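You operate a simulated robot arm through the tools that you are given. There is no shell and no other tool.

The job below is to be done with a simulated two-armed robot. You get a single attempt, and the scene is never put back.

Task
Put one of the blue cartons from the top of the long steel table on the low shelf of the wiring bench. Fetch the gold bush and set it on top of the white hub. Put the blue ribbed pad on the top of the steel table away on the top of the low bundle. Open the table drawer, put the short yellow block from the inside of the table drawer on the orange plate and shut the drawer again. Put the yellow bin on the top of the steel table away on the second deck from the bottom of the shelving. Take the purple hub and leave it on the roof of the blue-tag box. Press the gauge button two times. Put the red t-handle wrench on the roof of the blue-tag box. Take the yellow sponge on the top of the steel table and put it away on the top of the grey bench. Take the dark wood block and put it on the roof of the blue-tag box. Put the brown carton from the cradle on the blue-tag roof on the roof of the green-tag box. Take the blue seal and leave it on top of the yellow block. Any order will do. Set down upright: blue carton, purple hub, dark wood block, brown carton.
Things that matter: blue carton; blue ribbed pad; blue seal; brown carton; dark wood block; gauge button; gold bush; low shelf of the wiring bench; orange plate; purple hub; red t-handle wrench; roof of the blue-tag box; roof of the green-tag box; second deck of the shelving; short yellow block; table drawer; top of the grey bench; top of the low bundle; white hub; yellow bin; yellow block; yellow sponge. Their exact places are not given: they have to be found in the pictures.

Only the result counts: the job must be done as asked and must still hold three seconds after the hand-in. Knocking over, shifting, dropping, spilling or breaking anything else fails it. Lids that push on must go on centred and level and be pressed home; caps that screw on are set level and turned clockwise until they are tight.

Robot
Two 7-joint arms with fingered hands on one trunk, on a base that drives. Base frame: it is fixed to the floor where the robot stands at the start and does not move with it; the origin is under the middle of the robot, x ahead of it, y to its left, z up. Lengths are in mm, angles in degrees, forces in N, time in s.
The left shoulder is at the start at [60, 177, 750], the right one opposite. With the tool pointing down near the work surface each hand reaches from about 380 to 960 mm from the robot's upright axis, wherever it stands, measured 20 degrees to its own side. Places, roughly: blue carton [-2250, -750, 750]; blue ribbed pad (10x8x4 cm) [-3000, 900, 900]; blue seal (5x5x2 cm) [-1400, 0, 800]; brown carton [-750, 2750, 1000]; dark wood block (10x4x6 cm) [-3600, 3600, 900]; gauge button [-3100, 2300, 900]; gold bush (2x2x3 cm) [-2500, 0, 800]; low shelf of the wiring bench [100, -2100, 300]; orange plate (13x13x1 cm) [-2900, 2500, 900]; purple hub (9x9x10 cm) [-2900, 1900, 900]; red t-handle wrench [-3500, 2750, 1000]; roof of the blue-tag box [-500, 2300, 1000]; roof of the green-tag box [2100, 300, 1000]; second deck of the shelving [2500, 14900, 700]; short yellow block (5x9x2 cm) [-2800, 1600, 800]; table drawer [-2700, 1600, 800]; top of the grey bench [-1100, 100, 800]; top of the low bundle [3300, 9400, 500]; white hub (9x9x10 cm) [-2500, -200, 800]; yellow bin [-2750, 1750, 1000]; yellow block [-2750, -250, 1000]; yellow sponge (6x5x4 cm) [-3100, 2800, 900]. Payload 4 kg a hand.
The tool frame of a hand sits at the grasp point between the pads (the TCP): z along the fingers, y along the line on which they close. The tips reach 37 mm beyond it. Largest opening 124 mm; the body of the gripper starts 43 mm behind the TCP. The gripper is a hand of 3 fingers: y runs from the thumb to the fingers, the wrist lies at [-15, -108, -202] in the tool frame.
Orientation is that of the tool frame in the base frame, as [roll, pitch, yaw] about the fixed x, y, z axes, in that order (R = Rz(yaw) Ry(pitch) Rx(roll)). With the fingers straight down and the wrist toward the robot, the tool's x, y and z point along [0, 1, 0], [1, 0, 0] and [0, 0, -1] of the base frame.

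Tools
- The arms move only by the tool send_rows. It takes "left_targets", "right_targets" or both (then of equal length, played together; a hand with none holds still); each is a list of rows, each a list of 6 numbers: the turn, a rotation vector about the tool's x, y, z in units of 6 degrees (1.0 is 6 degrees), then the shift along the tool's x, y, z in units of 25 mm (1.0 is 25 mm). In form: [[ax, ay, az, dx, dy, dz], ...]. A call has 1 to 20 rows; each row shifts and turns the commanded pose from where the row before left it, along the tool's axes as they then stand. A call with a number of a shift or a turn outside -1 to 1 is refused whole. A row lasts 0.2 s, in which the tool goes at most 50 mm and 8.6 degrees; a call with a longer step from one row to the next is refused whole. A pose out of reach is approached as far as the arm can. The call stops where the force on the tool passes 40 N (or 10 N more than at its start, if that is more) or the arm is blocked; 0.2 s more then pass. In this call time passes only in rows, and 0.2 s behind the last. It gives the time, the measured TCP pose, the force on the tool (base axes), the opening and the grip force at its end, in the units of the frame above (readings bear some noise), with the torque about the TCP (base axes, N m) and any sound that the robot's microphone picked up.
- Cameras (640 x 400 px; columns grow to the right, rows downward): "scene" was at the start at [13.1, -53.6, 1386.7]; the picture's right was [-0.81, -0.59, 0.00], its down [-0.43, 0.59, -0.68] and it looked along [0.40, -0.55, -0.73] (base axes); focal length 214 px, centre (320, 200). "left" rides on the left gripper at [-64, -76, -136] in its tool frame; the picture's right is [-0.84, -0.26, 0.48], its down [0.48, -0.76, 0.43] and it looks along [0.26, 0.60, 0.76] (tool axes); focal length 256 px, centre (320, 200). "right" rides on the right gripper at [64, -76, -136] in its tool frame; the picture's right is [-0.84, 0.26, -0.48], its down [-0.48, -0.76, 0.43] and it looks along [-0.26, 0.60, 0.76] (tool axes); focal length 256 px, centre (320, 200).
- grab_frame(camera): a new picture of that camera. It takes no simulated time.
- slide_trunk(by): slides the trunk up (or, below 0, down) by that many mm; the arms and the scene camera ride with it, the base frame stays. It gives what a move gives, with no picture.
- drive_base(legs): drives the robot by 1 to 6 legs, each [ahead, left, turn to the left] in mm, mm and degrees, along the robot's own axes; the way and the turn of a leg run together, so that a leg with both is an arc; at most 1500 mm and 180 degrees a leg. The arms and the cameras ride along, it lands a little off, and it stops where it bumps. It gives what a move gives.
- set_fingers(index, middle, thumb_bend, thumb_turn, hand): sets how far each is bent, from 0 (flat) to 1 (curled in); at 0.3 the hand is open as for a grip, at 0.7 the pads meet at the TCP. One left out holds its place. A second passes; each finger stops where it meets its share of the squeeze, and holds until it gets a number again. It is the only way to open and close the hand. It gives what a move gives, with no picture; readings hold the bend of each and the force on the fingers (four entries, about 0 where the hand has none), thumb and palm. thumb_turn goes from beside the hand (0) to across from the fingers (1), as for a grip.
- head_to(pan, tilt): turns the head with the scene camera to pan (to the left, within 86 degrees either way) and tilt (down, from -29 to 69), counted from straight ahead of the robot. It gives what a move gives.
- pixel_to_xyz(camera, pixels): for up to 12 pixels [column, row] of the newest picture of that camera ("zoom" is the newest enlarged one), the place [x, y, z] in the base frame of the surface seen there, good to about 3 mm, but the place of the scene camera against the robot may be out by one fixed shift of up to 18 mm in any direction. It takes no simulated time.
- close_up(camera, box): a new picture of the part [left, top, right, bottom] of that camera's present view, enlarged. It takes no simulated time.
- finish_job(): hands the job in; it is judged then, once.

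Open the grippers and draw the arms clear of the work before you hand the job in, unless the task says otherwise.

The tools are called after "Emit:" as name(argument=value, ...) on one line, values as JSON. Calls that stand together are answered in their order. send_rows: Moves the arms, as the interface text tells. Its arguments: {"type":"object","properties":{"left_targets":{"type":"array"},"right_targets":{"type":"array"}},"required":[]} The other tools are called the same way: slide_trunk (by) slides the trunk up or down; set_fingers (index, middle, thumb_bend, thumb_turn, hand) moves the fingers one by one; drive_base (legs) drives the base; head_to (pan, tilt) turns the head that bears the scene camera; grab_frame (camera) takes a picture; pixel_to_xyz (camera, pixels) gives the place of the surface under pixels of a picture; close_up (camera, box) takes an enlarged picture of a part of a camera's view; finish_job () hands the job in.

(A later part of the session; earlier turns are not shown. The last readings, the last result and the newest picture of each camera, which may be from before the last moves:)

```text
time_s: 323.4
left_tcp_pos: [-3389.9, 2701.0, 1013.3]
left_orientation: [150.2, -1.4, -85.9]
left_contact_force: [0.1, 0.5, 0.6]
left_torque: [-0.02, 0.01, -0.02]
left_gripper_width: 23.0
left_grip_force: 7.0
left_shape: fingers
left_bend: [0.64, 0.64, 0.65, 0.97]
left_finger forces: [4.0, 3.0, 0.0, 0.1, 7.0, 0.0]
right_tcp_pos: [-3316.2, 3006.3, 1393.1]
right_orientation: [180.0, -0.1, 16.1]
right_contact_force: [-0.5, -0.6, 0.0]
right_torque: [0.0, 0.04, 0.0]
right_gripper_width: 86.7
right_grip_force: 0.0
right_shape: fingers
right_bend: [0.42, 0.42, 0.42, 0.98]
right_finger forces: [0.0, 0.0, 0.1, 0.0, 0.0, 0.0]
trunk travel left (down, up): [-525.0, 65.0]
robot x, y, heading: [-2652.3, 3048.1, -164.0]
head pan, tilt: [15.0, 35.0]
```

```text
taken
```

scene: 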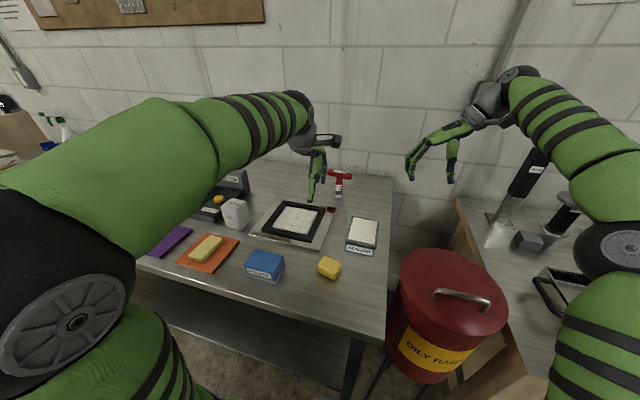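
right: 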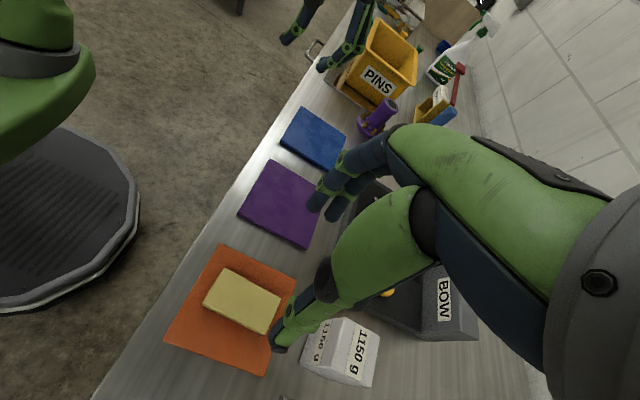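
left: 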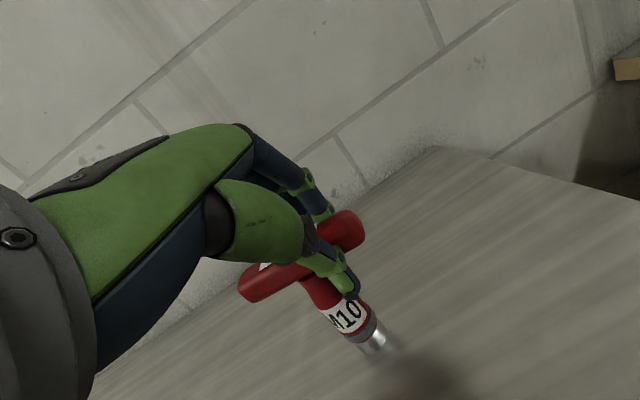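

Gripped on the bar. I squeeze more and lift.

Emit:
set_fingers(hand="left", index=0.72, middle=0.72, thumb_bend=0.72)

Emit:
send_rows(left_targets=[[0, 0, 0, 0, 0.5, -0.86], [0, 0, 0, 0, 0.5, -0.86], [0, 0, 0, 0, -0.1, -0.99], [0, 0, 0, 0, -0.1, -0.99], [0, 0, 0, 0, -0.86, -0.5], [0, 0, 0, 0, -0.86, -0.5], [0, 0, 0, 0, -0.86, -0.5], [0, 0, 0, 0, -0.86, -0.5], [0, 0, 0, 0, -0.86, -0.5]])

Emit:
grab_frame(camera="left")

```text
time_s: 324.4
left_tcp_pos: [-3390.3, 2700.9, 1013.5]
left_orientation: [150.1, -1.4, -85.9]
left_contact_force: [-0.6, -0.6, 0.1]
left_torque: [-0.06, 0.13, -0.04]
left_gripper_width: 21.3
left_grip_force: 22.1
left_shape: fingers
left_bend: [0.64, 0.65, 0.66, 0.96]
left_finger forces: [12.9, 9.8, 0.0, 0.1, 21.6, 0.1]
right_tcp_pos: [-3317.1, 3005.4, 1394.7]
right_orientation: [-180.0, -0.1, 16.0]
right_contact_force: [-0.1, -0.2, 0.6]
right_torque: [0.0, 0.0, -0.03]
right_gripper_width: 87.0
right_grip_force: 0.1
right_shape: fingers
right_bend: [0.42, 0.42, 0.42, 0.98]
right_finger forces: [0.0, 0.0, 0.0, 0.0, 0.0, 0.0]
trunk travel left (down, up): [-525.0, 65.0]
robot x, y, heading: [-2654.5, 3048.6, -164.1]
head pan, tilt: [15.0, 35.0]
```

```text
time_s: 326.4
left_tcp_pos: [-3237.1, 2712.7, 1105.3]
left_orientation: [150.2, -1.3, -86.1]
left_contact_force: [0.6, 0.3, -2.6]
left_torque: [0.04, -0.02, 0.02]
left_gripper_width: 21.1
left_grip_force: 22.8
left_shape: fingers
left_bend: [0.64, 0.65, 0.66, 0.95]
left_finger forces: [13.6, 9.4, 0.0, 0.1, 22.9, 0.1]
right_tcp_pos: [-3317.9, 3005.9, 1394.8]
right_orientation: [-179.9, -0.2, 16.0]
right_contact_force: [-0.8, 1.4, -0.7]
right_torque: [-0.04, 0.03, 0.01]
right_gripper_width: 87.1
right_grip_force: 0.0
right_shape: fingers
right_bend: [0.42, 0.42, 0.42, 0.98]
right_finger forces: [0.1, 0.1, 0.0, 0.0, 0.0, 0.0]
trunk travel left (down, up): [-525.0, 65.0]
robot x, y, heading: [-2653.0, 3054.1, -164.2]
head pan, tilt: [15.0, 35.0]
```

```text
taken
```

left: 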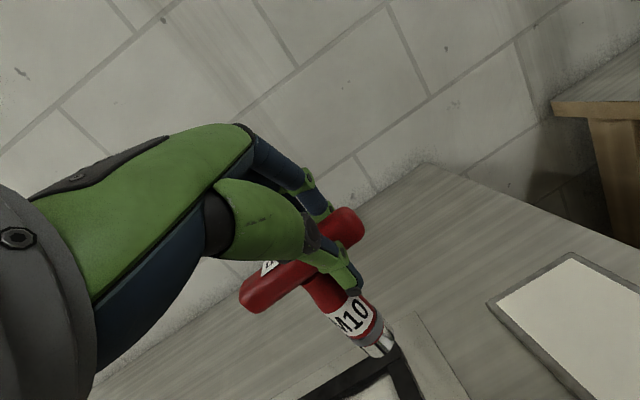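

The wrench is in the left hand. I back off and drive right toward the wooden bench, then look at the dark wood block.

Emit:
drive_base(legs=[[-100, 0, -1.5], [0, -600, 0]])

Emit:
head_to(pan=-10, tilt=40)

Emit:
grab_frame(camera="scene")

Emit:
grab_frame(camera="right")

```text
time_s: 330.6
left_tcp_pos: [-3307.1, 3350.7, 1104.5]
left_orientation: [150.2, -1.4, -87.4]
left_contact_force: [-0.2, 0.2, -3.5]
left_torque: [0.05, -0.01, 0.01]
left_gripper_width: 21.2
left_grip_force: 23.5
left_shape: fingers
left_bend: [0.64, 0.65, 0.66, 0.95]
left_finger forces: [13.6, 9.4, 0.1, 0.0, 22.8, 0.0]
right_tcp_pos: [-3377.8, 3647.6, 1394.9]
right_orientation: [179.9, 0.0, 14.5]
right_contact_force: [-0.3, 0.1, 0.1]
right_torque: [0.0, 0.01, -0.02]
right_gripper_width: 86.8
right_grip_force: 0.0
right_shape: fingers
right_bend: [0.42, 0.42, 0.42, 0.98]
right_finger forces: [0.0, 0.1, 0.0, 0.1, 0.1, 0.1]
trunk travel left (down, up): [-525.0, 65.0]
robot x, y, heading: [-2714.4, 3669.0, -165.5]
head pan, tilt: [15.0, 35.0]
```

```text
time_s: 331.5
left_tcp_pos: [-3307.2, 3350.2, 1104.8]
left_orientation: [150.3, -1.4, -87.4]
left_contact_force: [0.2, -0.1, -1.7]
left_torque: [0.07, 0.01, -0.02]
left_gripper_width: 21.2
left_grip_force: 22.5
left_shape: fingers
left_bend: [0.64, 0.65, 0.66, 0.95]
left_finger forces: [13.6, 9.4, 0.0, 0.1, 22.9, 0.0]
right_tcp_pos: [-3378.3, 3646.3, 1393.5]
right_orientation: [179.9, -0.1, 14.6]
right_contact_force: [-0.4, 0.1, -0.7]
right_torque: [-0.01, -0.01, 0.01]
right_gripper_width: 87.0
right_grip_force: 0.0
right_shape: fingers
right_bend: [0.42, 0.42, 0.42, 0.98]
right_finger forces: [0.0, 0.1, 0.2, 0.0, 0.0, 0.0]
trunk travel left (down, up): [-525.0, 65.0]
robot x, y, heading: [-2709.1, 3669.2, -165.5]
head pan, tilt: [-10.0, 40.0]
```

```text
taken
```

scene: 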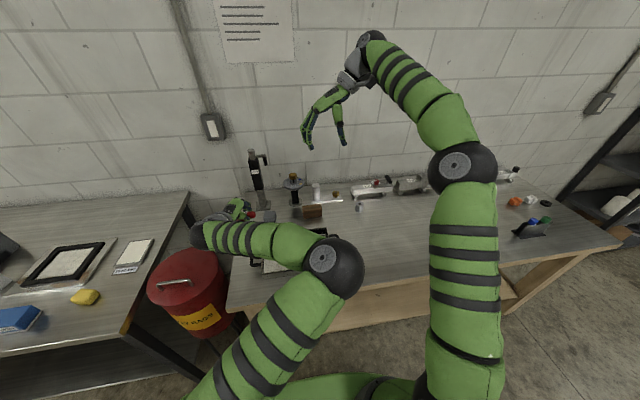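

```text
taken
```

right: 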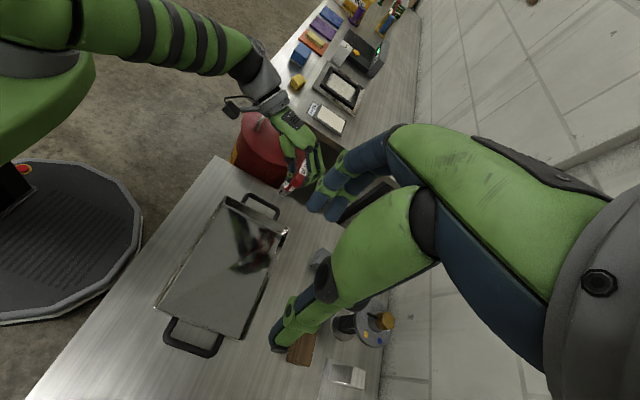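

The block shows at (312,211) in the scene and partly at (302,350) in the right camera. I zoom and measure.

Emit:
close_up(camera="scene", box=[240, 140, 400, 260])

Emit:
pixel_to_xyz(camera="zoom", pixels=[[310, 228], [290, 232], [338, 228], [310, 245], [295, 218], [340, 215], [310, 221], [340, 190], [215, 225], [230, 270], [320, 300], [300, 255]])

```text
3.33 times, centred on (320, 200) of scene
```

zoom: 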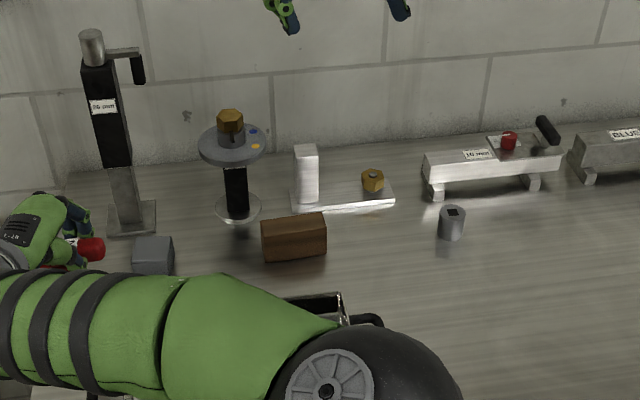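

```text
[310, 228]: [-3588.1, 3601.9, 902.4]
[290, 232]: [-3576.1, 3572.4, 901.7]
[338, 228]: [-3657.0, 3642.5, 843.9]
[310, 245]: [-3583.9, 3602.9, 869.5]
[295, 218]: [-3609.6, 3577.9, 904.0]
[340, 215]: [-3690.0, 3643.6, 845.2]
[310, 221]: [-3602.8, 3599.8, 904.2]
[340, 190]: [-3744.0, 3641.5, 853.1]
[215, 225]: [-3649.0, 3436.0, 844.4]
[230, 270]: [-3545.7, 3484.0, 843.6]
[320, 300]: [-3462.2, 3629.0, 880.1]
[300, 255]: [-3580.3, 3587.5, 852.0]
```

I measure the red can and the bench's front edge for clearance.

Emit:
pixel_to_xyz(camera="scene", pixels=[[155, 290], [215, 280], [190, 320], [190, 345], [228, 310], [260, 318], [420, 285], [620, 247], [265, 265], [310, 262], [180, 398]])

```text
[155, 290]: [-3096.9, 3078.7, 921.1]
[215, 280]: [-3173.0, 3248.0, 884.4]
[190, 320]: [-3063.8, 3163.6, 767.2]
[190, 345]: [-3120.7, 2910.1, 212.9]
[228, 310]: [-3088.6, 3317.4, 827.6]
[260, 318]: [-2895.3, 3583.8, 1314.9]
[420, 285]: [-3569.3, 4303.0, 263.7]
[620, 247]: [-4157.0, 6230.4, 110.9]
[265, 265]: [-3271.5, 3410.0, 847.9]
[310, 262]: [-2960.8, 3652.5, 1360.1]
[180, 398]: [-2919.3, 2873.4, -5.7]
```

Can front n≈-2181, bench front n≈-2167. I pull the left hand back 125 mm, turn the right hand back to wrist-behind, and reposition.

Emit:
send_rows(left_targets=[[0, 0, 0, 0, -0.86, -0.5], [0, 0, 0, 0, -0.86, -0.5], [0, 0, 0, 0, -0.86, -0.5], [0, 0, 0, 0, -0.86, -0.5], [0, 0, 0, 0, 0.5, -0.86], [0, 0, 0, 0, 0.5, -0.86], [0, 0, 0, 0, 0, 0], [0, 0, 0, 0, 0, 0], [0, 0, 0, 0, 0, 0], [0, 0, 0, 0, 0, 0], [0, 0, 0, 0, 0, 0], [0, 0, 0, 0, 0, 0], [0, 0, 0, 0, 0, 0], [0, 0, 0, 0, 0, 0], [0, 0, 0, 0, 0, 0]], right_targets=[[0, 0, 1, 0, 0, 0], [0, 0, 1, 0, 0, 0], [0, 0, 1, 0, 0, 0], [0, 0, 1, 0, 0, 0], [0, 0, 1, 0, 0, 0], [0, 0, 1, 0, 0, 0], [0, 0, 1, 0, 0, 0], [0, 0, 1, 0, 0, 0], [0, 0, 1, 0, 0, 0], [0, 0, 1, 0, 0, 0], [0, 0, 1, 0, 0, 0], [0, 0, 1, 0, 0, 0], [0, 0, 1, 0, 0, 0], [0, 0, 1, 0, 0, 0], [0, 0, 1, 0, 0, 0]])

Emit:
drive_base(legs=[[0, 150, 0], [75, 0, 0]])

Emit:
grab_frame(camera="right")

```text
time_s: 334.7
left_tcp_pos: [-3206.6, 3356.8, 1152.5]
left_orientation: [150.2, -1.3, -87.5]
left_contact_force: [0.3, 0.2, -3.2]
left_torque: [0.06, -0.04, 0.0]
left_gripper_width: 21.5
left_grip_force: 23.4
left_shape: fingers
left_bend: [0.64, 0.65, 0.66, 0.95]
left_finger forces: [13.7, 9.6, 0.0, 0.0, 22.7, 0.1]
right_tcp_pos: [-3377.7, 3645.9, 1394.1]
right_orientation: [-179.9, 0.1, -75.6]
right_contact_force: [0.1, -0.3, -0.7]
right_torque: [-0.01, -0.01, 0.0]
right_gripper_width: 87.1
right_grip_force: 0.1
right_shape: fingers
right_bend: [0.42, 0.42, 0.42, 0.98]
right_finger forces: [0.0, 0.1, 0.0, 0.0, 0.0, 0.1]
trunk travel left (down, up): [-525.0, 65.0]
robot x, y, heading: [-2713.7, 3670.4, -165.8]
head pan, tilt: [-10.0, 40.0]
```

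```text
time_s: 336.7
left_tcp_pos: [-3244.2, 3193.4, 1151.1]
left_orientation: [150.3, -1.3, -87.4]
left_contact_force: [-0.9, -0.6, -2.8]
left_torque: [0.05, -0.06, 0.01]
left_gripper_width: 21.4
left_grip_force: 22.6
left_shape: fingers
left_bend: [0.64, 0.65, 0.66, 0.95]
left_finger forces: [13.7, 9.6, 0.0, 0.0, 22.7, 0.1]
right_tcp_pos: [-3415.6, 3481.9, 1393.3]
right_orientation: [-179.7, 0.1, -75.3]
right_contact_force: [-1.1, -0.1, 0.9]
right_torque: [0.02, 0.03, -0.03]
right_gripper_width: 87.0
right_grip_force: 0.0
right_shape: fingers
right_bend: [0.42, 0.42, 0.42, 0.98]
right_finger forces: [0.0, 0.1, 0.0, 0.0, 0.0, 0.0]
trunk travel left (down, up): [-525.0, 65.0]
robot x, y, heading: [-2754.1, 3509.5, -165.1]
head pan, tilt: [-10.0, 40.0]
```

```text
taken
```

right: 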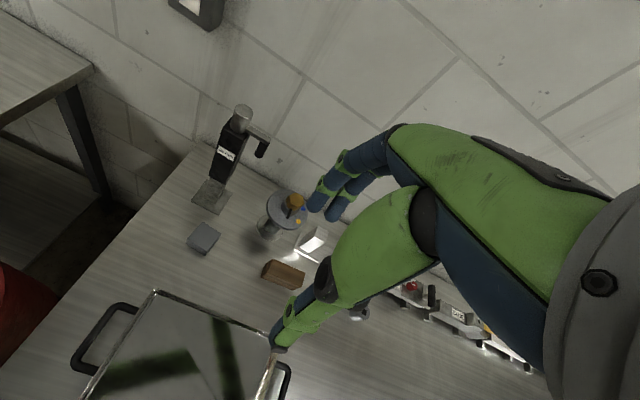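

The wood block is at (283,275) in the right camera, with the round stand (288,212) just behind it. I measure.

Emit:
close_up(camera="right", box=[230, 180, 350, 310])

Emit:
pixel_to_xyz(camera="zoom", pixels=[[230, 255], [335, 290], [320, 310], [222, 280], [275, 275], [280, 300], [310, 325], [190, 135], [340, 180], [180, 300]])

```text
3.08 times, centred on (290, 245) of right
```

zoom: 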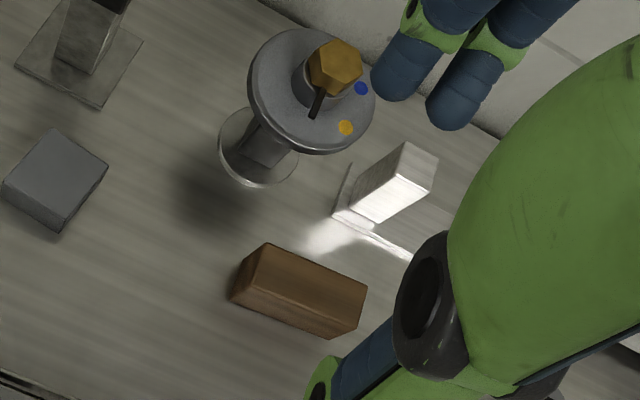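

```text
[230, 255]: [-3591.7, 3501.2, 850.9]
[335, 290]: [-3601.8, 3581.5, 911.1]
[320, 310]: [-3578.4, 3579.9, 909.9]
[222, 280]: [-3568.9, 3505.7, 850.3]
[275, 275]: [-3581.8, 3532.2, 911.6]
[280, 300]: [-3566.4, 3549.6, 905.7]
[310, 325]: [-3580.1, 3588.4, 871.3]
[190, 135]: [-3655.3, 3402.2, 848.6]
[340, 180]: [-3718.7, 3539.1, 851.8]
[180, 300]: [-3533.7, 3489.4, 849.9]
```

Emit:
pixel_to_xyz(camera="zoom", pixels=[[270, 248], [360, 290], [352, 303], [262, 268], [345, 318], [250, 285], [300, 265], [300, 290], [236, 300], [330, 335]])

```text
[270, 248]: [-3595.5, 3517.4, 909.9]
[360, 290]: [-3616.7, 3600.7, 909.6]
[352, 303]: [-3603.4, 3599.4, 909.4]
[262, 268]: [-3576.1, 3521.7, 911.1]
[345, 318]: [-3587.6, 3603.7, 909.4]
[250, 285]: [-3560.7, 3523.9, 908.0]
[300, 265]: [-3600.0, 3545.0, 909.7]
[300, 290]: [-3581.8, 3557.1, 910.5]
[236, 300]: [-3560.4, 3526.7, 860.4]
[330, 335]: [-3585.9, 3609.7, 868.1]
```

I check the round stand's disc edge near the fingers' path.

Emit:
pixel_to_xyz(camera="zoom", pixels=[[300, 150], [330, 148], [310, 60], [270, 110], [335, 60], [385, 190], [400, 165], [370, 215]])

```text
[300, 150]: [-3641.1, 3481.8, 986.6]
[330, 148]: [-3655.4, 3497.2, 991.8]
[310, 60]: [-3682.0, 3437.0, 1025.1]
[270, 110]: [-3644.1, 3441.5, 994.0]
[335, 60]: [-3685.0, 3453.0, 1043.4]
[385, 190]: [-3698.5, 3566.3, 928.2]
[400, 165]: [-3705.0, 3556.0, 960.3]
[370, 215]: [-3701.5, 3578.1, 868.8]
```

Disc edge stays ~35 mm from the hand if I grip 15 mm right of the block's centre. I move over and descend to z≈1000.

Emit:
send_rows(right_targets=[[0, 0, 0, -0.91, 0.98, 0], [0, 0, 0, -0.91, 0.98, 0], [0, 0, 0, -0.91, 0.98, 0], [0, 0, 0, -0.91, 0.98, 0], [0, 0, 0, -0.91, 0.98, 0], [0, 0, 0, -0.91, 0.98, 0], [0, 0, 0, 0, 0, 1], [0, 0, 0, 0, 0, 1], [0, 0, 0, 0, 0, 1], [0, 0, 0, 0, 0, 1], [0, 0, 0, 0, 0, 1], [0, 0, 0, 0, 0, 1], [0, 0, 0, 0, 0, 1], [0, 0, 0, 0, 0, 1], [0, 0, 0, 0, 0, 1], [0, 0, 0, 0, 0, 1], [0, 0, 0, 0, 0, 1], [0, 0, 0, 0, 0, 1], [0, 0, 0, 0, 0, 1], [0, 0, 0, 0, 0, 1]])

Emit:
grab_frame(camera="right")

```text
time_s: 340.9
left_tcp_pos: [-3243.3, 3193.4, 1151.8]
left_orientation: [150.2, -1.3, -87.4]
left_contact_force: [0.0, 0.4, -2.9]
left_torque: [0.05, -0.05, -0.04]
left_gripper_width: 21.2
left_grip_force: 23.2
left_shape: fingers
left_bend: [0.64, 0.65, 0.66, 0.95]
left_finger forces: [13.7, 9.5, 0.1, 0.0, 22.7, 0.0]
right_tcp_pos: [-3591.4, 3578.4, 1041.8]
right_orientation: [-180.0, 0.1, -75.4]
right_contact_force: [-0.8, -0.1, -0.2]
right_torque: [-0.02, 0.0, 0.01]
right_gripper_width: 86.9
right_grip_force: 0.1
right_shape: fingers
right_bend: [0.42, 0.42, 0.42, 0.98]
right_finger forces: [0.1, 0.0, 0.0, 0.0, 0.0, 0.0]
trunk travel left (down, up): [-525.0, 65.0]
robot x, y, heading: [-2752.9, 3509.4, -165.3]
head pan, tilt: [-10.0, 40.0]
```

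```text
taken
```

right: 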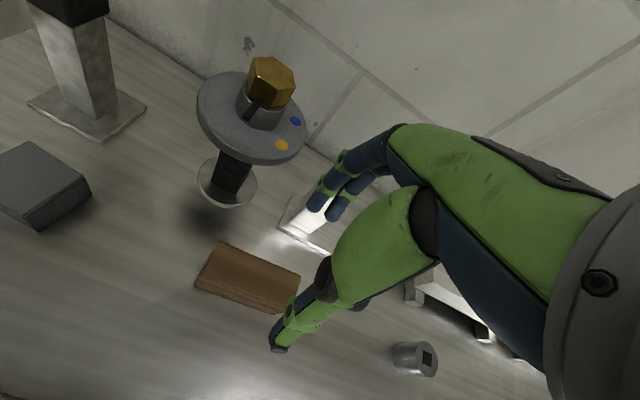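

Well placed. I lower to z≈897 and grip.

Emit:
send_rows(right_targets=[[0, 0, 0, 0, 0, 1], [0, 0, 0, 0, 0, 1], [0, 0, 0, 0, 0, 1], [0, 0, 0, 0, 0, 1], [0, 0, 0, 0, 0, 1], [0, 0, 0, 0, 0, 0.8]])

Emit:
set_fingers(hand="right", index=0.68, middle=0.68, thumb_bend=0.68)

Emit:
grab_frame(camera="right")

```text
time_s: 342.3
left_tcp_pos: [-3243.1, 3192.7, 1152.7]
left_orientation: [150.2, -1.2, -87.4]
left_contact_force: [-0.1, -0.4, -2.4]
left_torque: [0.08, -0.01, -0.02]
left_gripper_width: 21.4
left_grip_force: 22.7
left_shape: fingers
left_bend: [0.64, 0.65, 0.66, 0.95]
left_finger forces: [13.7, 9.5, 0.0, 0.0, 22.7, 0.0]
right_tcp_pos: [-3590.8, 3577.4, 901.5]
right_orientation: [-179.9, 0.1, -75.4]
right_contact_force: [-1.3, 0.8, -0.6]
right_torque: [0.0, 0.04, -0.02]
right_gripper_width: 87.2
right_grip_force: 0.0
right_shape: fingers
right_bend: [0.42, 0.42, 0.42, 0.98]
right_finger forces: [0.0, 0.1, 0.0, 0.0, 0.0, 0.1]
trunk travel left (down, up): [-525.0, 65.0]
robot x, y, heading: [-2750.4, 3510.8, -165.6]
head pan, tilt: [-10.0, 40.0]
```

```text
time_s: 343.3
left_tcp_pos: [-3243.2, 3194.2, 1153.7]
left_orientation: [150.2, -1.3, -87.4]
left_contact_force: [-0.9, -0.5, -2.8]
left_torque: [0.05, -0.05, 0.02]
left_gripper_width: 21.3
left_grip_force: 23.2
left_shape: fingers
left_bend: [0.64, 0.65, 0.66, 0.95]
left_finger forces: [13.7, 9.5, 0.0, 0.1, 22.7, 0.0]
right_tcp_pos: [-3591.8, 3576.9, 903.5]
right_orientation: [-179.9, 0.1, -75.5]
right_contact_force: [-1.3, 2.5, 11.9]
right_torque: [-0.05, 0.25, 0.0]
right_gripper_width: 42.6
right_grip_force: 26.3
right_shape: fingers
right_bend: [0.58, 0.59, 0.61, 0.97]
right_finger forces: [13.6, 11.5, 0.0, 0.1, 27.7, 0.0]
trunk travel left (down, up): [-525.0, 65.0]
robot x, y, heading: [-2751.2, 3507.1, -165.4]
head pan, tilt: [-10.0, 40.0]
```

```text
taken
```

right: 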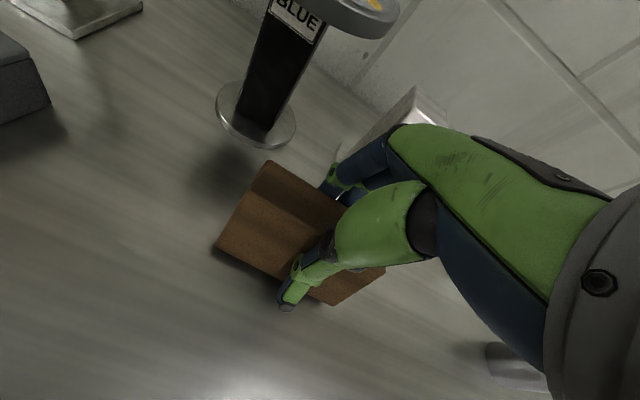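

The block is gripped (26 N). I lift it straight up 250 mm.

Emit:
send_rows(right_targets=[[0, 0, 0, 0, 0, -0.5], [0, 0, 0, 0, 0, -1], [0, 0, 0, 0, 0, -1], [0, 0, 0, 0, 0, -1], [0, 0, 0, 0, 0, -1], [0, 0, 0, 0, 0, -1], [0, 0, 0, 0, 0, -1], [0, 0, 0, 0, 0, -1], [0, 0, 0, 0, 0, -1], [0, 0, 0, 0, 0, -1], [0, 0, 0, 0, 0, -1], [0, 0, 0, 0, -1, 0], [0, 0, 0, 0, -1, 0], [0, 0, 0, 0, -1, 0], [0, 0, 0, 0, -1, 0], [0, 0, 0, 0, -1, 0], [0, 0, 0, 0, -1, 0]])

Emit:
grab_frame(camera="right")

Emit:
head_to(pan=-80, tilt=20)

Emit:
grab_frame(camera="scene")

```text
time_s: 346.9
left_tcp_pos: [-3241.8, 3193.3, 1154.1]
left_orientation: [150.2, -1.3, -87.4]
left_contact_force: [0.4, 1.0, -3.3]
left_torque: [0.05, -0.05, 0.01]
left_gripper_width: 21.2
left_grip_force: 22.9
left_shape: fingers
left_bend: [0.64, 0.65, 0.66, 0.95]
left_finger forces: [13.7, 9.3, 0.0, 0.0, 22.7, 0.0]
right_tcp_pos: [-3442.6, 3617.8, 1162.9]
right_orientation: [-179.8, 0.1, -75.4]
right_contact_force: [1.2, -0.5, -0.9]
right_torque: [0.02, -0.01, 0.01]
right_gripper_width: 41.9
right_grip_force: 25.1
right_shape: fingers
right_bend: [0.58, 0.59, 0.62, 0.96]
right_finger forces: [14.6, 10.6, 0.0, 0.1, 25.0, 0.1]
trunk travel left (down, up): [-525.0, 65.0]
robot x, y, heading: [-2748.6, 3508.1, -165.2]
head pan, tilt: [-10.0, 40.0]
```

```text
taken
```

right: 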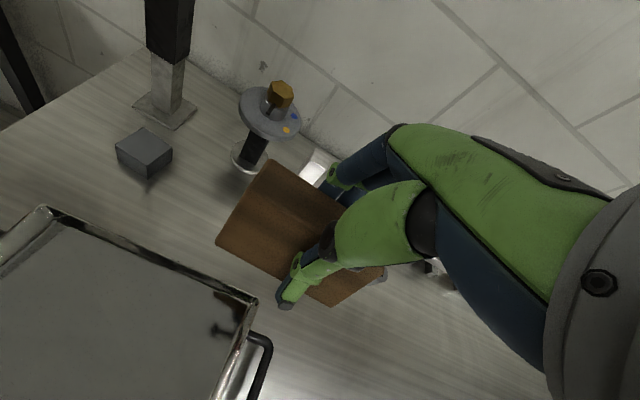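

```text
time_s: 348.3
left_tcp_pos: [-3243.6, 3193.3, 1152.8]
left_orientation: [150.2, -1.3, -87.4]
left_contact_force: [-0.3, 0.0, -2.7]
left_torque: [0.04, -0.03, 0.01]
left_gripper_width: 21.4
left_grip_force: 22.5
left_shape: fingers
left_bend: [0.64, 0.65, 0.66, 0.95]
left_finger forces: [13.7, 9.4, 0.0, 0.1, 22.8, 0.0]
right_tcp_pos: [-3444.4, 3618.2, 1163.8]
right_orientation: [-179.9, 0.1, -75.4]
right_contact_force: [-0.4, 0.2, -1.5]
right_torque: [0.0, -0.01, -0.01]
right_gripper_width: 41.7
right_grip_force: 25.4
right_shape: fingers
right_bend: [0.58, 0.59, 0.62, 0.96]
right_finger forces: [14.6, 10.5, 0.0, 0.1, 24.9, 0.0]
trunk travel left (down, up): [-525.0, 65.0]
robot x, y, heading: [-2751.7, 3508.9, -165.6]
head pan, tilt: [-80.0, 20.0]
```

```text
taken
```

scene: 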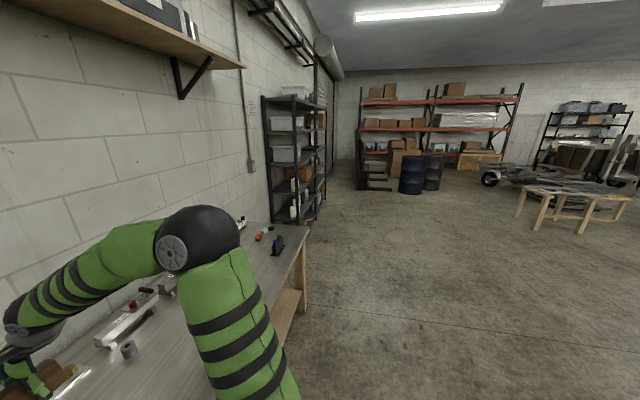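

Now to the blue-tag box. I back away from the bench, turn left toward it and look.

Emit:
drive_base(legs=[[-450, 0, 0], [0, 0, 137]])

Emit:
head_to(pan=0, tilt=20)

Emit:
grab_frame(camera="scene")

```text
time_s: 356.5
left_tcp_pos: [-1759.2, 3475.8, 1153.7]
left_orientation: [150.2, -1.3, 46.0]
left_contact_force: [-0.5, -0.1, -3.2]
left_torque: [0.03, 0.06, 0.01]
left_gripper_width: 20.9
left_grip_force: 21.0
left_shape: fingers
left_bend: [0.64, 0.66, 0.66, 0.95]
left_finger forces: [12.4, 9.2, 0.0, 0.0, 21.1, 0.1]
right_tcp_pos: [-1930.3, 3038.6, 1162.0]
right_orientation: [-179.9, 0.1, 57.9]
right_contact_force: [-0.5, -0.3, -1.6]
right_torque: [0.01, 0.05, 0.0]
right_gripper_width: 40.9
right_grip_force: 23.8
right_shape: fingers
right_bend: [0.58, 0.59, 0.62, 0.96]
right_finger forces: [13.5, 10.3, 0.0, 0.1, 23.6, 0.0]
trunk travel left (down, up): [-525.0, 65.0]
robot x, y, heading: [-2325.1, 3620.0, -32.1]
head pan, tilt: [-80.0, 20.0]
```

```text
time_s: 358.0
left_tcp_pos: [-1760.3, 3476.3, 1153.3]
left_orientation: [150.3, -1.3, 46.0]
left_contact_force: [0.0, 0.5, -3.2]
left_torque: [-0.01, 0.06, -0.02]
left_gripper_width: 21.0
left_grip_force: 21.4
left_shape: fingers
left_bend: [0.64, 0.66, 0.66, 0.95]
left_finger forces: [12.6, 9.2, 0.0, 0.0, 21.0, 0.0]
right_tcp_pos: [-1930.8, 3038.8, 1163.9]
right_orientation: [-179.8, 0.2, 57.9]
right_contact_force: [-1.1, 0.2, -1.0]
right_torque: [0.01, 0.04, 0.0]
right_gripper_width: 41.0
right_grip_force: 23.5
right_shape: fingers
right_bend: [0.58, 0.59, 0.62, 0.96]
right_finger forces: [13.6, 10.4, 0.0, 0.0, 23.6, 0.1]
trunk travel left (down, up): [-525.0, 65.0]
robot x, y, heading: [-2328.9, 3620.1, -31.9]
head pan, tilt: [0.0, 20.0]
```

```text
taken
```

scene: 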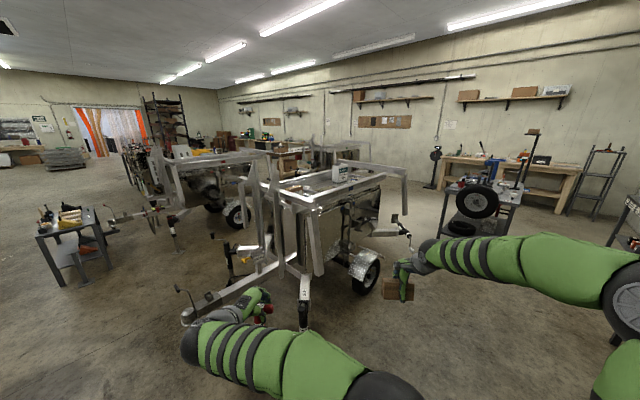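

The trailer with its box roof is at (330,190). I zoom in.

Emit:
close_up(camera="scene", box=[220, 130, 440, 310])

Emit:
pixel_to_xyz(camera="zoom", pixels=[[150, 110], [250, 105], [300, 95], [350, 90], [200, 130], [280, 130], [330, 60], [100, 60], [450, 110], [210, 165], [380, 130], [400, 210]])

```text
2.22 times, centred on (330, 220) of scene
```

zoom: 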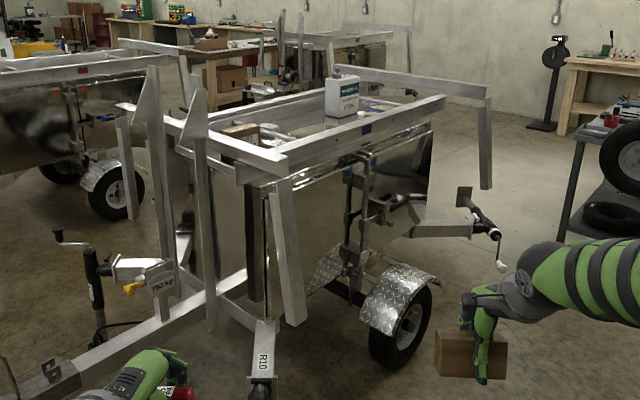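

```text
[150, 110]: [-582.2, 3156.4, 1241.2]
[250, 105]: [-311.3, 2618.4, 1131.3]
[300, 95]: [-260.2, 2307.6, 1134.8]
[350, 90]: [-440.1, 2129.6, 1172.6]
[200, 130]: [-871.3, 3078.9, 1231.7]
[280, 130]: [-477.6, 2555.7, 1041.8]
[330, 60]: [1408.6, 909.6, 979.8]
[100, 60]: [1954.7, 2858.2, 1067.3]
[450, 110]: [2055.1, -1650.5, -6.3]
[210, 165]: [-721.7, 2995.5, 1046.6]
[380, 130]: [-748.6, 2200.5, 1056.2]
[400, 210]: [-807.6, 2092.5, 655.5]
```

The roof lies inside an aluminium frame; I measure protruding parts (leg, fender, wheel, carton) before approaching.

Emit:
pixel_to_xyz(camera="zoom", pixels=[[262, 385], [370, 320], [395, 360], [285, 320], [240, 270], [240, 130], [265, 190], [430, 135], [420, 110], [345, 115], [240, 118], [330, 140]])

Emit:
drive_base(legs=[[900, -500, 0]])

Emit:
grab_frame(camera="scene")

```text
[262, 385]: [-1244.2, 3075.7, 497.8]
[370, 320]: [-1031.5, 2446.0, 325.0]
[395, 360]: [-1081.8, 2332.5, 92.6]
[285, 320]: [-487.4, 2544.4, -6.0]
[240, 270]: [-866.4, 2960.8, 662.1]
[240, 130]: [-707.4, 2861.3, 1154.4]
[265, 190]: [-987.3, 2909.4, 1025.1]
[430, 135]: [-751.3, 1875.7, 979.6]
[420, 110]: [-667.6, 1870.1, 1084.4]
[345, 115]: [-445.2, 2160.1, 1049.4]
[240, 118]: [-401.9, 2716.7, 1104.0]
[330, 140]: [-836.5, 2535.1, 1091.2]
```

```text
time_s: 363.3
left_tcp_pos: [-1276.4, 2566.2, 1151.4]
left_orientation: [150.2, -1.3, 45.4]
left_contact_force: [-0.3, -0.3, -3.1]
left_torque: [-0.02, 0.05, 0.0]
left_gripper_width: 20.9
left_grip_force: 21.0
left_shape: fingers
left_bend: [0.64, 0.66, 0.66, 0.95]
left_finger forces: [12.6, 9.2, 0.1, 0.0, 21.1, 0.0]
right_tcp_pos: [-1453.8, 2131.2, 1161.9]
right_orientation: [-179.8, 0.0, 57.2]
right_contact_force: [-0.1, 0.1, -0.8]
right_torque: [0.02, 0.04, 0.0]
right_gripper_width: 41.1
right_grip_force: 23.9
right_shape: fingers
right_bend: [0.58, 0.59, 0.62, 0.96]
right_finger forces: [13.6, 10.3, 0.1, 0.0, 23.6, 0.1]
trunk travel left (down, up): [-525.0, 65.0]
robot x, y, heading: [-1844.7, 2713.3, -32.6]
head pan, tilt: [0.0, 20.0]
```

```text
taken
```

scene: 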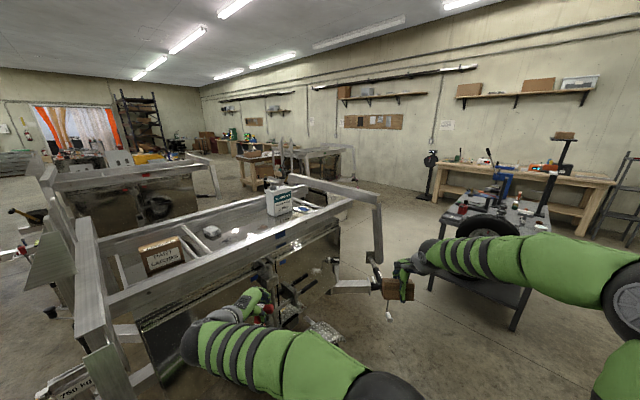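

Now the roof is visible: the brown carton in a cradle at (160,253), a white can at (280,200). I zoom and measure the roof.

Emit:
close_up(camera="scene", box=[70, 170, 370, 340])

Emit:
pixel_to_xyz(camera="zoom", pixels=[[200, 170], [210, 195], [300, 170], [350, 160], [400, 130], [480, 110], [300, 140], [100, 230], [250, 205], [440, 150], [160, 190], [590, 70]])

```text
2.13 times, centred on (220, 255) of scene
```

zoom: 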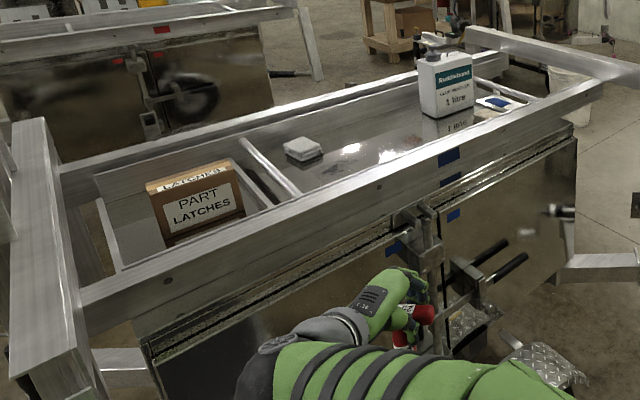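

```text
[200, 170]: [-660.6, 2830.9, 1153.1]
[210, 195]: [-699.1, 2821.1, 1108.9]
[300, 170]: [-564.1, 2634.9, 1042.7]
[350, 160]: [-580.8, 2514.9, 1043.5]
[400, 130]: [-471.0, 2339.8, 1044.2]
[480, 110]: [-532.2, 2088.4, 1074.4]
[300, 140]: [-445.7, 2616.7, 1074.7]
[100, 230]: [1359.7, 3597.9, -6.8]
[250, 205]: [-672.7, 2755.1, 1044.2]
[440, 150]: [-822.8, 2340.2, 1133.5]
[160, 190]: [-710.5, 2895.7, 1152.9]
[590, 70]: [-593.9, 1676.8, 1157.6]
```

Emit:
pixel_to_xyz(camera="zoom", pixels=[[150, 285], [300, 222], [500, 135], [560, 108], [90, 150], [250, 105], [380, 72], [265, 165], [290, 190], [420, 105], [350, 190], [430, 180]])

```text
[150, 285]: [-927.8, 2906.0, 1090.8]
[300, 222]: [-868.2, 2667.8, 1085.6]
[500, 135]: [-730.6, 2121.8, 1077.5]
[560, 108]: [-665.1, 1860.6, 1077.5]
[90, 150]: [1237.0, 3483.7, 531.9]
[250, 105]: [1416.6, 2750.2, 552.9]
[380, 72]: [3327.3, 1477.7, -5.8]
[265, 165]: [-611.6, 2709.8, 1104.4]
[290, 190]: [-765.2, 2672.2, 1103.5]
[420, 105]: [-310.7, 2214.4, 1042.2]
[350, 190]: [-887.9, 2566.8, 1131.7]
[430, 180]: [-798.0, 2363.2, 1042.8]
```

Near rail top ≈ z 1141 at n≈-220, roof surface ≈ z 1052 behind it; wheel sticks out to n≈-468. I raise both hands, turn to face the box squarely and approach.

Emit:
slide_trunk(by=64)

Emit:
send_rows(left_targets=[[0, 0, 0, 0, 0.5, -0.86], [0, 0, 0, 0, 0.5, -0.86], [0, 0, 0, 0, 0.5, -0.86], [0, 0, 0, 0, 0.5, -0.86]], right_targets=[[0, 0, 0, 0, 0, -1], [0, 0, 0, 0, 0, -1], [0, 0, 0, 0, 0, 0], [0, 0, 0, 0, 0, 0]])

Emit:
drive_base(legs=[[0, 0, 47], [0, -430, 0], [250, 0, 0]])

Emit:
head_to(pan=0, tilt=40)

Emit:
grab_frame(camera="scene")

Emit:
grab_frame(camera="right")

```text
time_s: 364.3
left_tcp_pos: [-1277.4, 2567.3, 1215.7]
left_orientation: [150.2, -1.3, 45.3]
left_contact_force: [0.6, -0.1, -2.0]
left_torque: [-0.01, 0.05, 0.03]
left_gripper_width: 20.9
left_grip_force: 21.7
left_shape: fingers
left_bend: [0.64, 0.66, 0.66, 0.95]
left_finger forces: [12.4, 9.3, 0.1, 0.0, 21.0, 0.0]
right_tcp_pos: [-1453.1, 2131.1, 1227.1]
right_orientation: [-179.9, 0.1, 57.1]
right_contact_force: [-0.6, 0.2, -0.9]
right_torque: [-0.01, 0.02, -0.03]
right_gripper_width: 41.2
right_grip_force: 23.6
right_shape: fingers
right_bend: [0.58, 0.59, 0.62, 0.96]
right_finger forces: [13.6, 10.3, 0.0, 0.0, 23.6, 0.1]
trunk travel left (down, up): [-589.0, 1.0]
robot x, y, heading: [-1841.1, 2717.2, -32.7]
head pan, tilt: [0.0, 20.0]
```

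```text
time_s: 365.3
left_tcp_pos: [-1279.6, 2565.7, 1316.4]
left_orientation: [150.2, -1.3, 45.3]
left_contact_force: [0.1, 0.4, -2.4]
left_torque: [0.0, 0.06, -0.03]
left_gripper_width: 20.7
left_grip_force: 21.5
left_shape: fingers
left_bend: [0.64, 0.66, 0.66, 0.95]
left_finger forces: [12.4, 9.3, 0.0, 0.0, 21.0, 0.0]
right_tcp_pos: [-1455.0, 2130.5, 1276.0]
right_orientation: [-179.9, 0.1, 57.3]
right_contact_force: [-0.3, 0.2, -0.9]
right_torque: [-0.03, 0.04, 0.03]
right_gripper_width: 41.3
right_grip_force: 24.1
right_shape: fingers
right_bend: [0.58, 0.59, 0.62, 0.96]
right_finger forces: [13.6, 10.4, 0.0, 0.1, 23.5, 0.0]
trunk travel left (down, up): [-589.0, 1.0]
robot x, y, heading: [-1844.4, 2712.8, -32.6]
head pan, tilt: [0.0, 20.0]
```

```text
time_s: 371.5
left_tcp_pos: [-997.5, 2685.1, 1316.8]
left_orientation: [150.2, -1.3, 92.9]
left_contact_force: [-0.2, 0.3, -3.2]
left_torque: [-0.07, 0.02, 0.0]
left_gripper_width: 20.8
left_grip_force: 21.1
left_shape: fingers
left_bend: [0.64, 0.66, 0.66, 0.95]
left_finger forces: [12.2, 9.3, 0.0, 0.0, 20.6, 0.1]
right_tcp_pos: [-797.1, 2262.7, 1274.6]
right_orientation: [-179.8, 0.2, 104.8]
right_contact_force: [-0.1, -0.3, -2.0]
right_torque: [-0.01, 0.04, 0.02]
right_gripper_width: 40.4
right_grip_force: 23.3
right_shape: fingers
right_bend: [0.58, 0.59, 0.62, 0.96]
right_finger forces: [13.2, 10.2, 0.1, 0.1, 23.2, 0.0]
trunk travel left (down, up): [-589.0, 1.0]
robot x, y, heading: [-1494.8, 2372.2, 15.1]
head pan, tilt: [0.0, 20.0]
```

```text
time_s: 372.3
left_tcp_pos: [-999.6, 2685.8, 1316.9]
left_orientation: [150.2, -1.3, 92.9]
left_contact_force: [0.3, 1.1, -3.0]
left_torque: [-0.04, 0.05, 0.0]
left_gripper_width: 20.7
left_grip_force: 20.7
left_shape: fingers
left_bend: [0.64, 0.66, 0.66, 0.95]
left_finger forces: [12.3, 9.2, 0.0, 0.1, 20.8, 0.1]
right_tcp_pos: [-798.9, 2262.2, 1275.2]
right_orientation: [-179.8, 0.1, 104.7]
right_contact_force: [-1.1, -0.3, -1.0]
right_torque: [-0.07, 0.04, 0.0]
right_gripper_width: 40.9
right_grip_force: 22.9
right_shape: fingers
right_bend: [0.58, 0.59, 0.62, 0.96]
right_finger forces: [13.2, 10.2, 0.0, 0.1, 23.0, 0.0]
trunk travel left (down, up): [-589.0, 1.0]
robot x, y, heading: [-1490.2, 2370.6, 14.8]
head pan, tilt: [0.0, 40.0]
```

```text
taken
```

scene: 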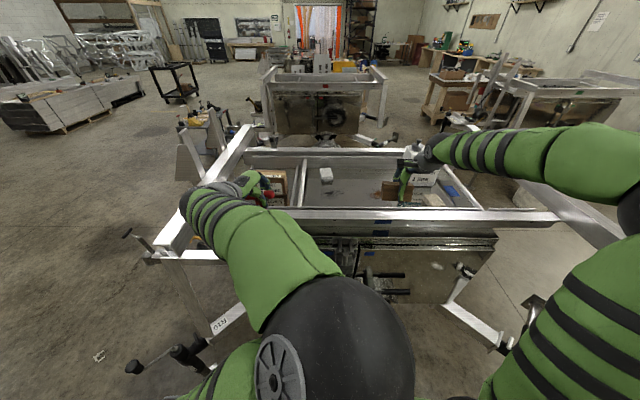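

```text
taken
```

right: 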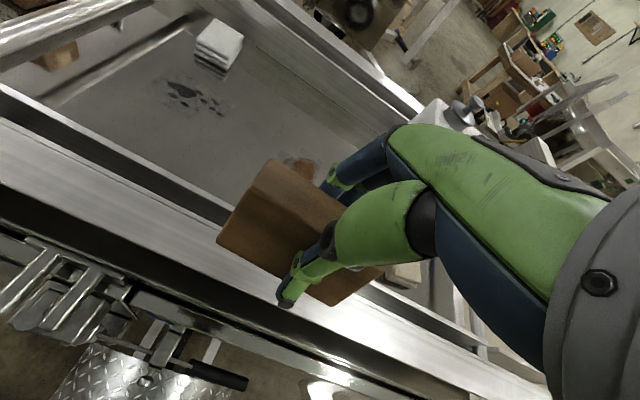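

I measure the roof plane and rail with the right wrist camera.

Emit:
pixel_to_xyz(camera="right", pixels=[[200, 150], [150, 120], [260, 120], [120, 160], [60, 200], [200, 220], [150, 240], [300, 110], [215, 60], [320, 160], [100, 130], [250, 310]])

```text
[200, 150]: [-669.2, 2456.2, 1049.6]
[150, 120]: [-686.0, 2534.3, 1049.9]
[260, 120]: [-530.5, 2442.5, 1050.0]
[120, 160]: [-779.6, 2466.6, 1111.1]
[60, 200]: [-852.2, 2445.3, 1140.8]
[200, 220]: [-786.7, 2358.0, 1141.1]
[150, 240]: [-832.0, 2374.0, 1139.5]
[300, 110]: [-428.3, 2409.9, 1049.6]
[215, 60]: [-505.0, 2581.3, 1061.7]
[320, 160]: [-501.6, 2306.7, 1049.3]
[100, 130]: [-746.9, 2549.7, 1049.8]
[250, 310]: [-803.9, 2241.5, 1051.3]
```

Roof at z≈1050, rail top 1141. I move the block 230 mm forward over the roof and lower to just above.

Emit:
send_rows(right_targets=[[0, 0, 0, 0, 1, 0], [0, 0, 0, 0, 1, 0], [0, 0, 0, 0, 1, 0], [0, 0, 0, 0, 1, 0], [0, 0, 0, 0, 1, 0], [0, 0, 0, 0, 1, 0], [0, 0, 0, 0, 1, 0], [0, 0, 0, 0, 1, 0], [0, 0, 0, 0, 1, 0], [0, 0, 0, 0, 0.2, 1], [0, 0, 0, 0, 0, 1], [0, 0, 0, 0, 0, 1], [0, 0, 0, 0, 0, 1], [0, 0, 0, 0, 0, 1], [0, 0, 0, 0, 0, 1]])

Emit:
grab_frame(camera="right")

Emit:
grab_frame(camera="scene")

```text
time_s: 375.5
left_tcp_pos: [-997.7, 2685.8, 1315.6]
left_orientation: [150.2, -1.4, 92.9]
left_contact_force: [0.9, -0.4, -3.1]
left_torque: [-0.03, 0.01, -0.02]
left_gripper_width: 20.6
left_grip_force: 21.3
left_shape: fingers
left_bend: [0.64, 0.66, 0.66, 0.95]
left_finger forces: [12.1, 9.3, 0.1, 0.1, 20.8, 0.0]
right_tcp_pos: [-577.5, 2319.2, 1125.6]
right_orientation: [-179.8, 0.1, 104.7]
right_contact_force: [0.3, 0.3, -1.2]
right_torque: [-0.04, 0.01, 0.01]
right_gripper_width: 40.7
right_grip_force: 23.1
right_shape: fingers
right_bend: [0.58, 0.59, 0.62, 0.96]
right_finger forces: [13.2, 10.0, 0.0, 0.0, 23.1, 0.0]
trunk travel left (down, up): [-589.0, 1.0]
robot x, y, heading: [-1490.1, 2372.5, 14.7]
head pan, tilt: [0.0, 40.0]
```

```text
taken
```

right: 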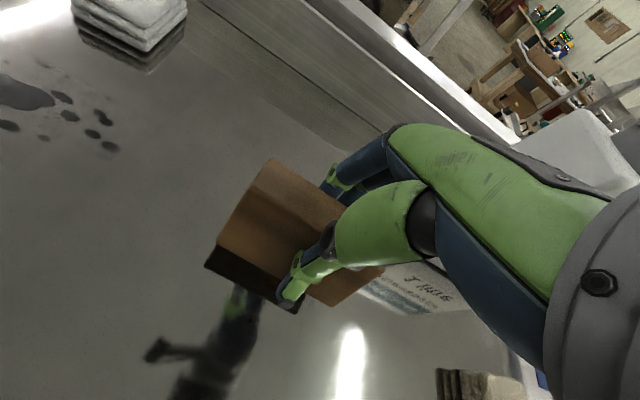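

```text
taken
```

scene: 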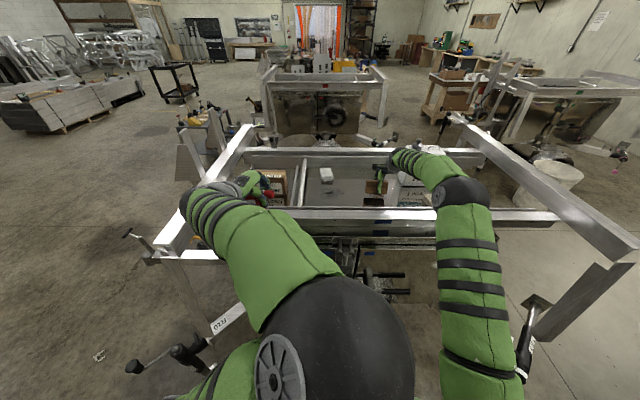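

The block hovers ~20 mm above the reflective roof, clear of the can. I lower until contact.

Emit:
send_rows(right_targets=[[0, 0, 0, 0, 0, 0.7], [0, 0, 0, 0, 0, 0.12], [0, 0, 0, 0, 0, 0.08]])

```text
time_s: 376.3
left_tcp_pos: [-999.6, 2686.3, 1317.3]
left_orientation: [150.1, -1.2, 92.8]
left_contact_force: [-0.2, -0.2, -3.0]
left_torque: [-0.08, -0.02, -0.01]
left_gripper_width: 20.7
left_grip_force: 21.1
left_shape: fingers
left_bend: [0.64, 0.66, 0.66, 0.95]
left_finger forces: [12.2, 9.1, 0.1, 0.1, 20.9, 0.0]
right_tcp_pos: [-577.8, 2320.6, 1103.6]
right_orientation: [-179.9, 0.1, 104.9]
right_contact_force: [-0.2, 1.0, 1.4]
right_torque: [-0.03, -0.02, -0.01]
right_gripper_width: 40.1
right_grip_force: 23.3
right_shape: fingers
right_bend: [0.58, 0.59, 0.62, 0.96]
right_finger forces: [13.3, 10.1, 0.0, 0.0, 24.2, 0.1]
trunk travel left (down, up): [-589.0, 1.0]
robot x, y, heading: [-1491.9, 2367.4, 14.6]
head pan, tilt: [0.0, 40.0]
```

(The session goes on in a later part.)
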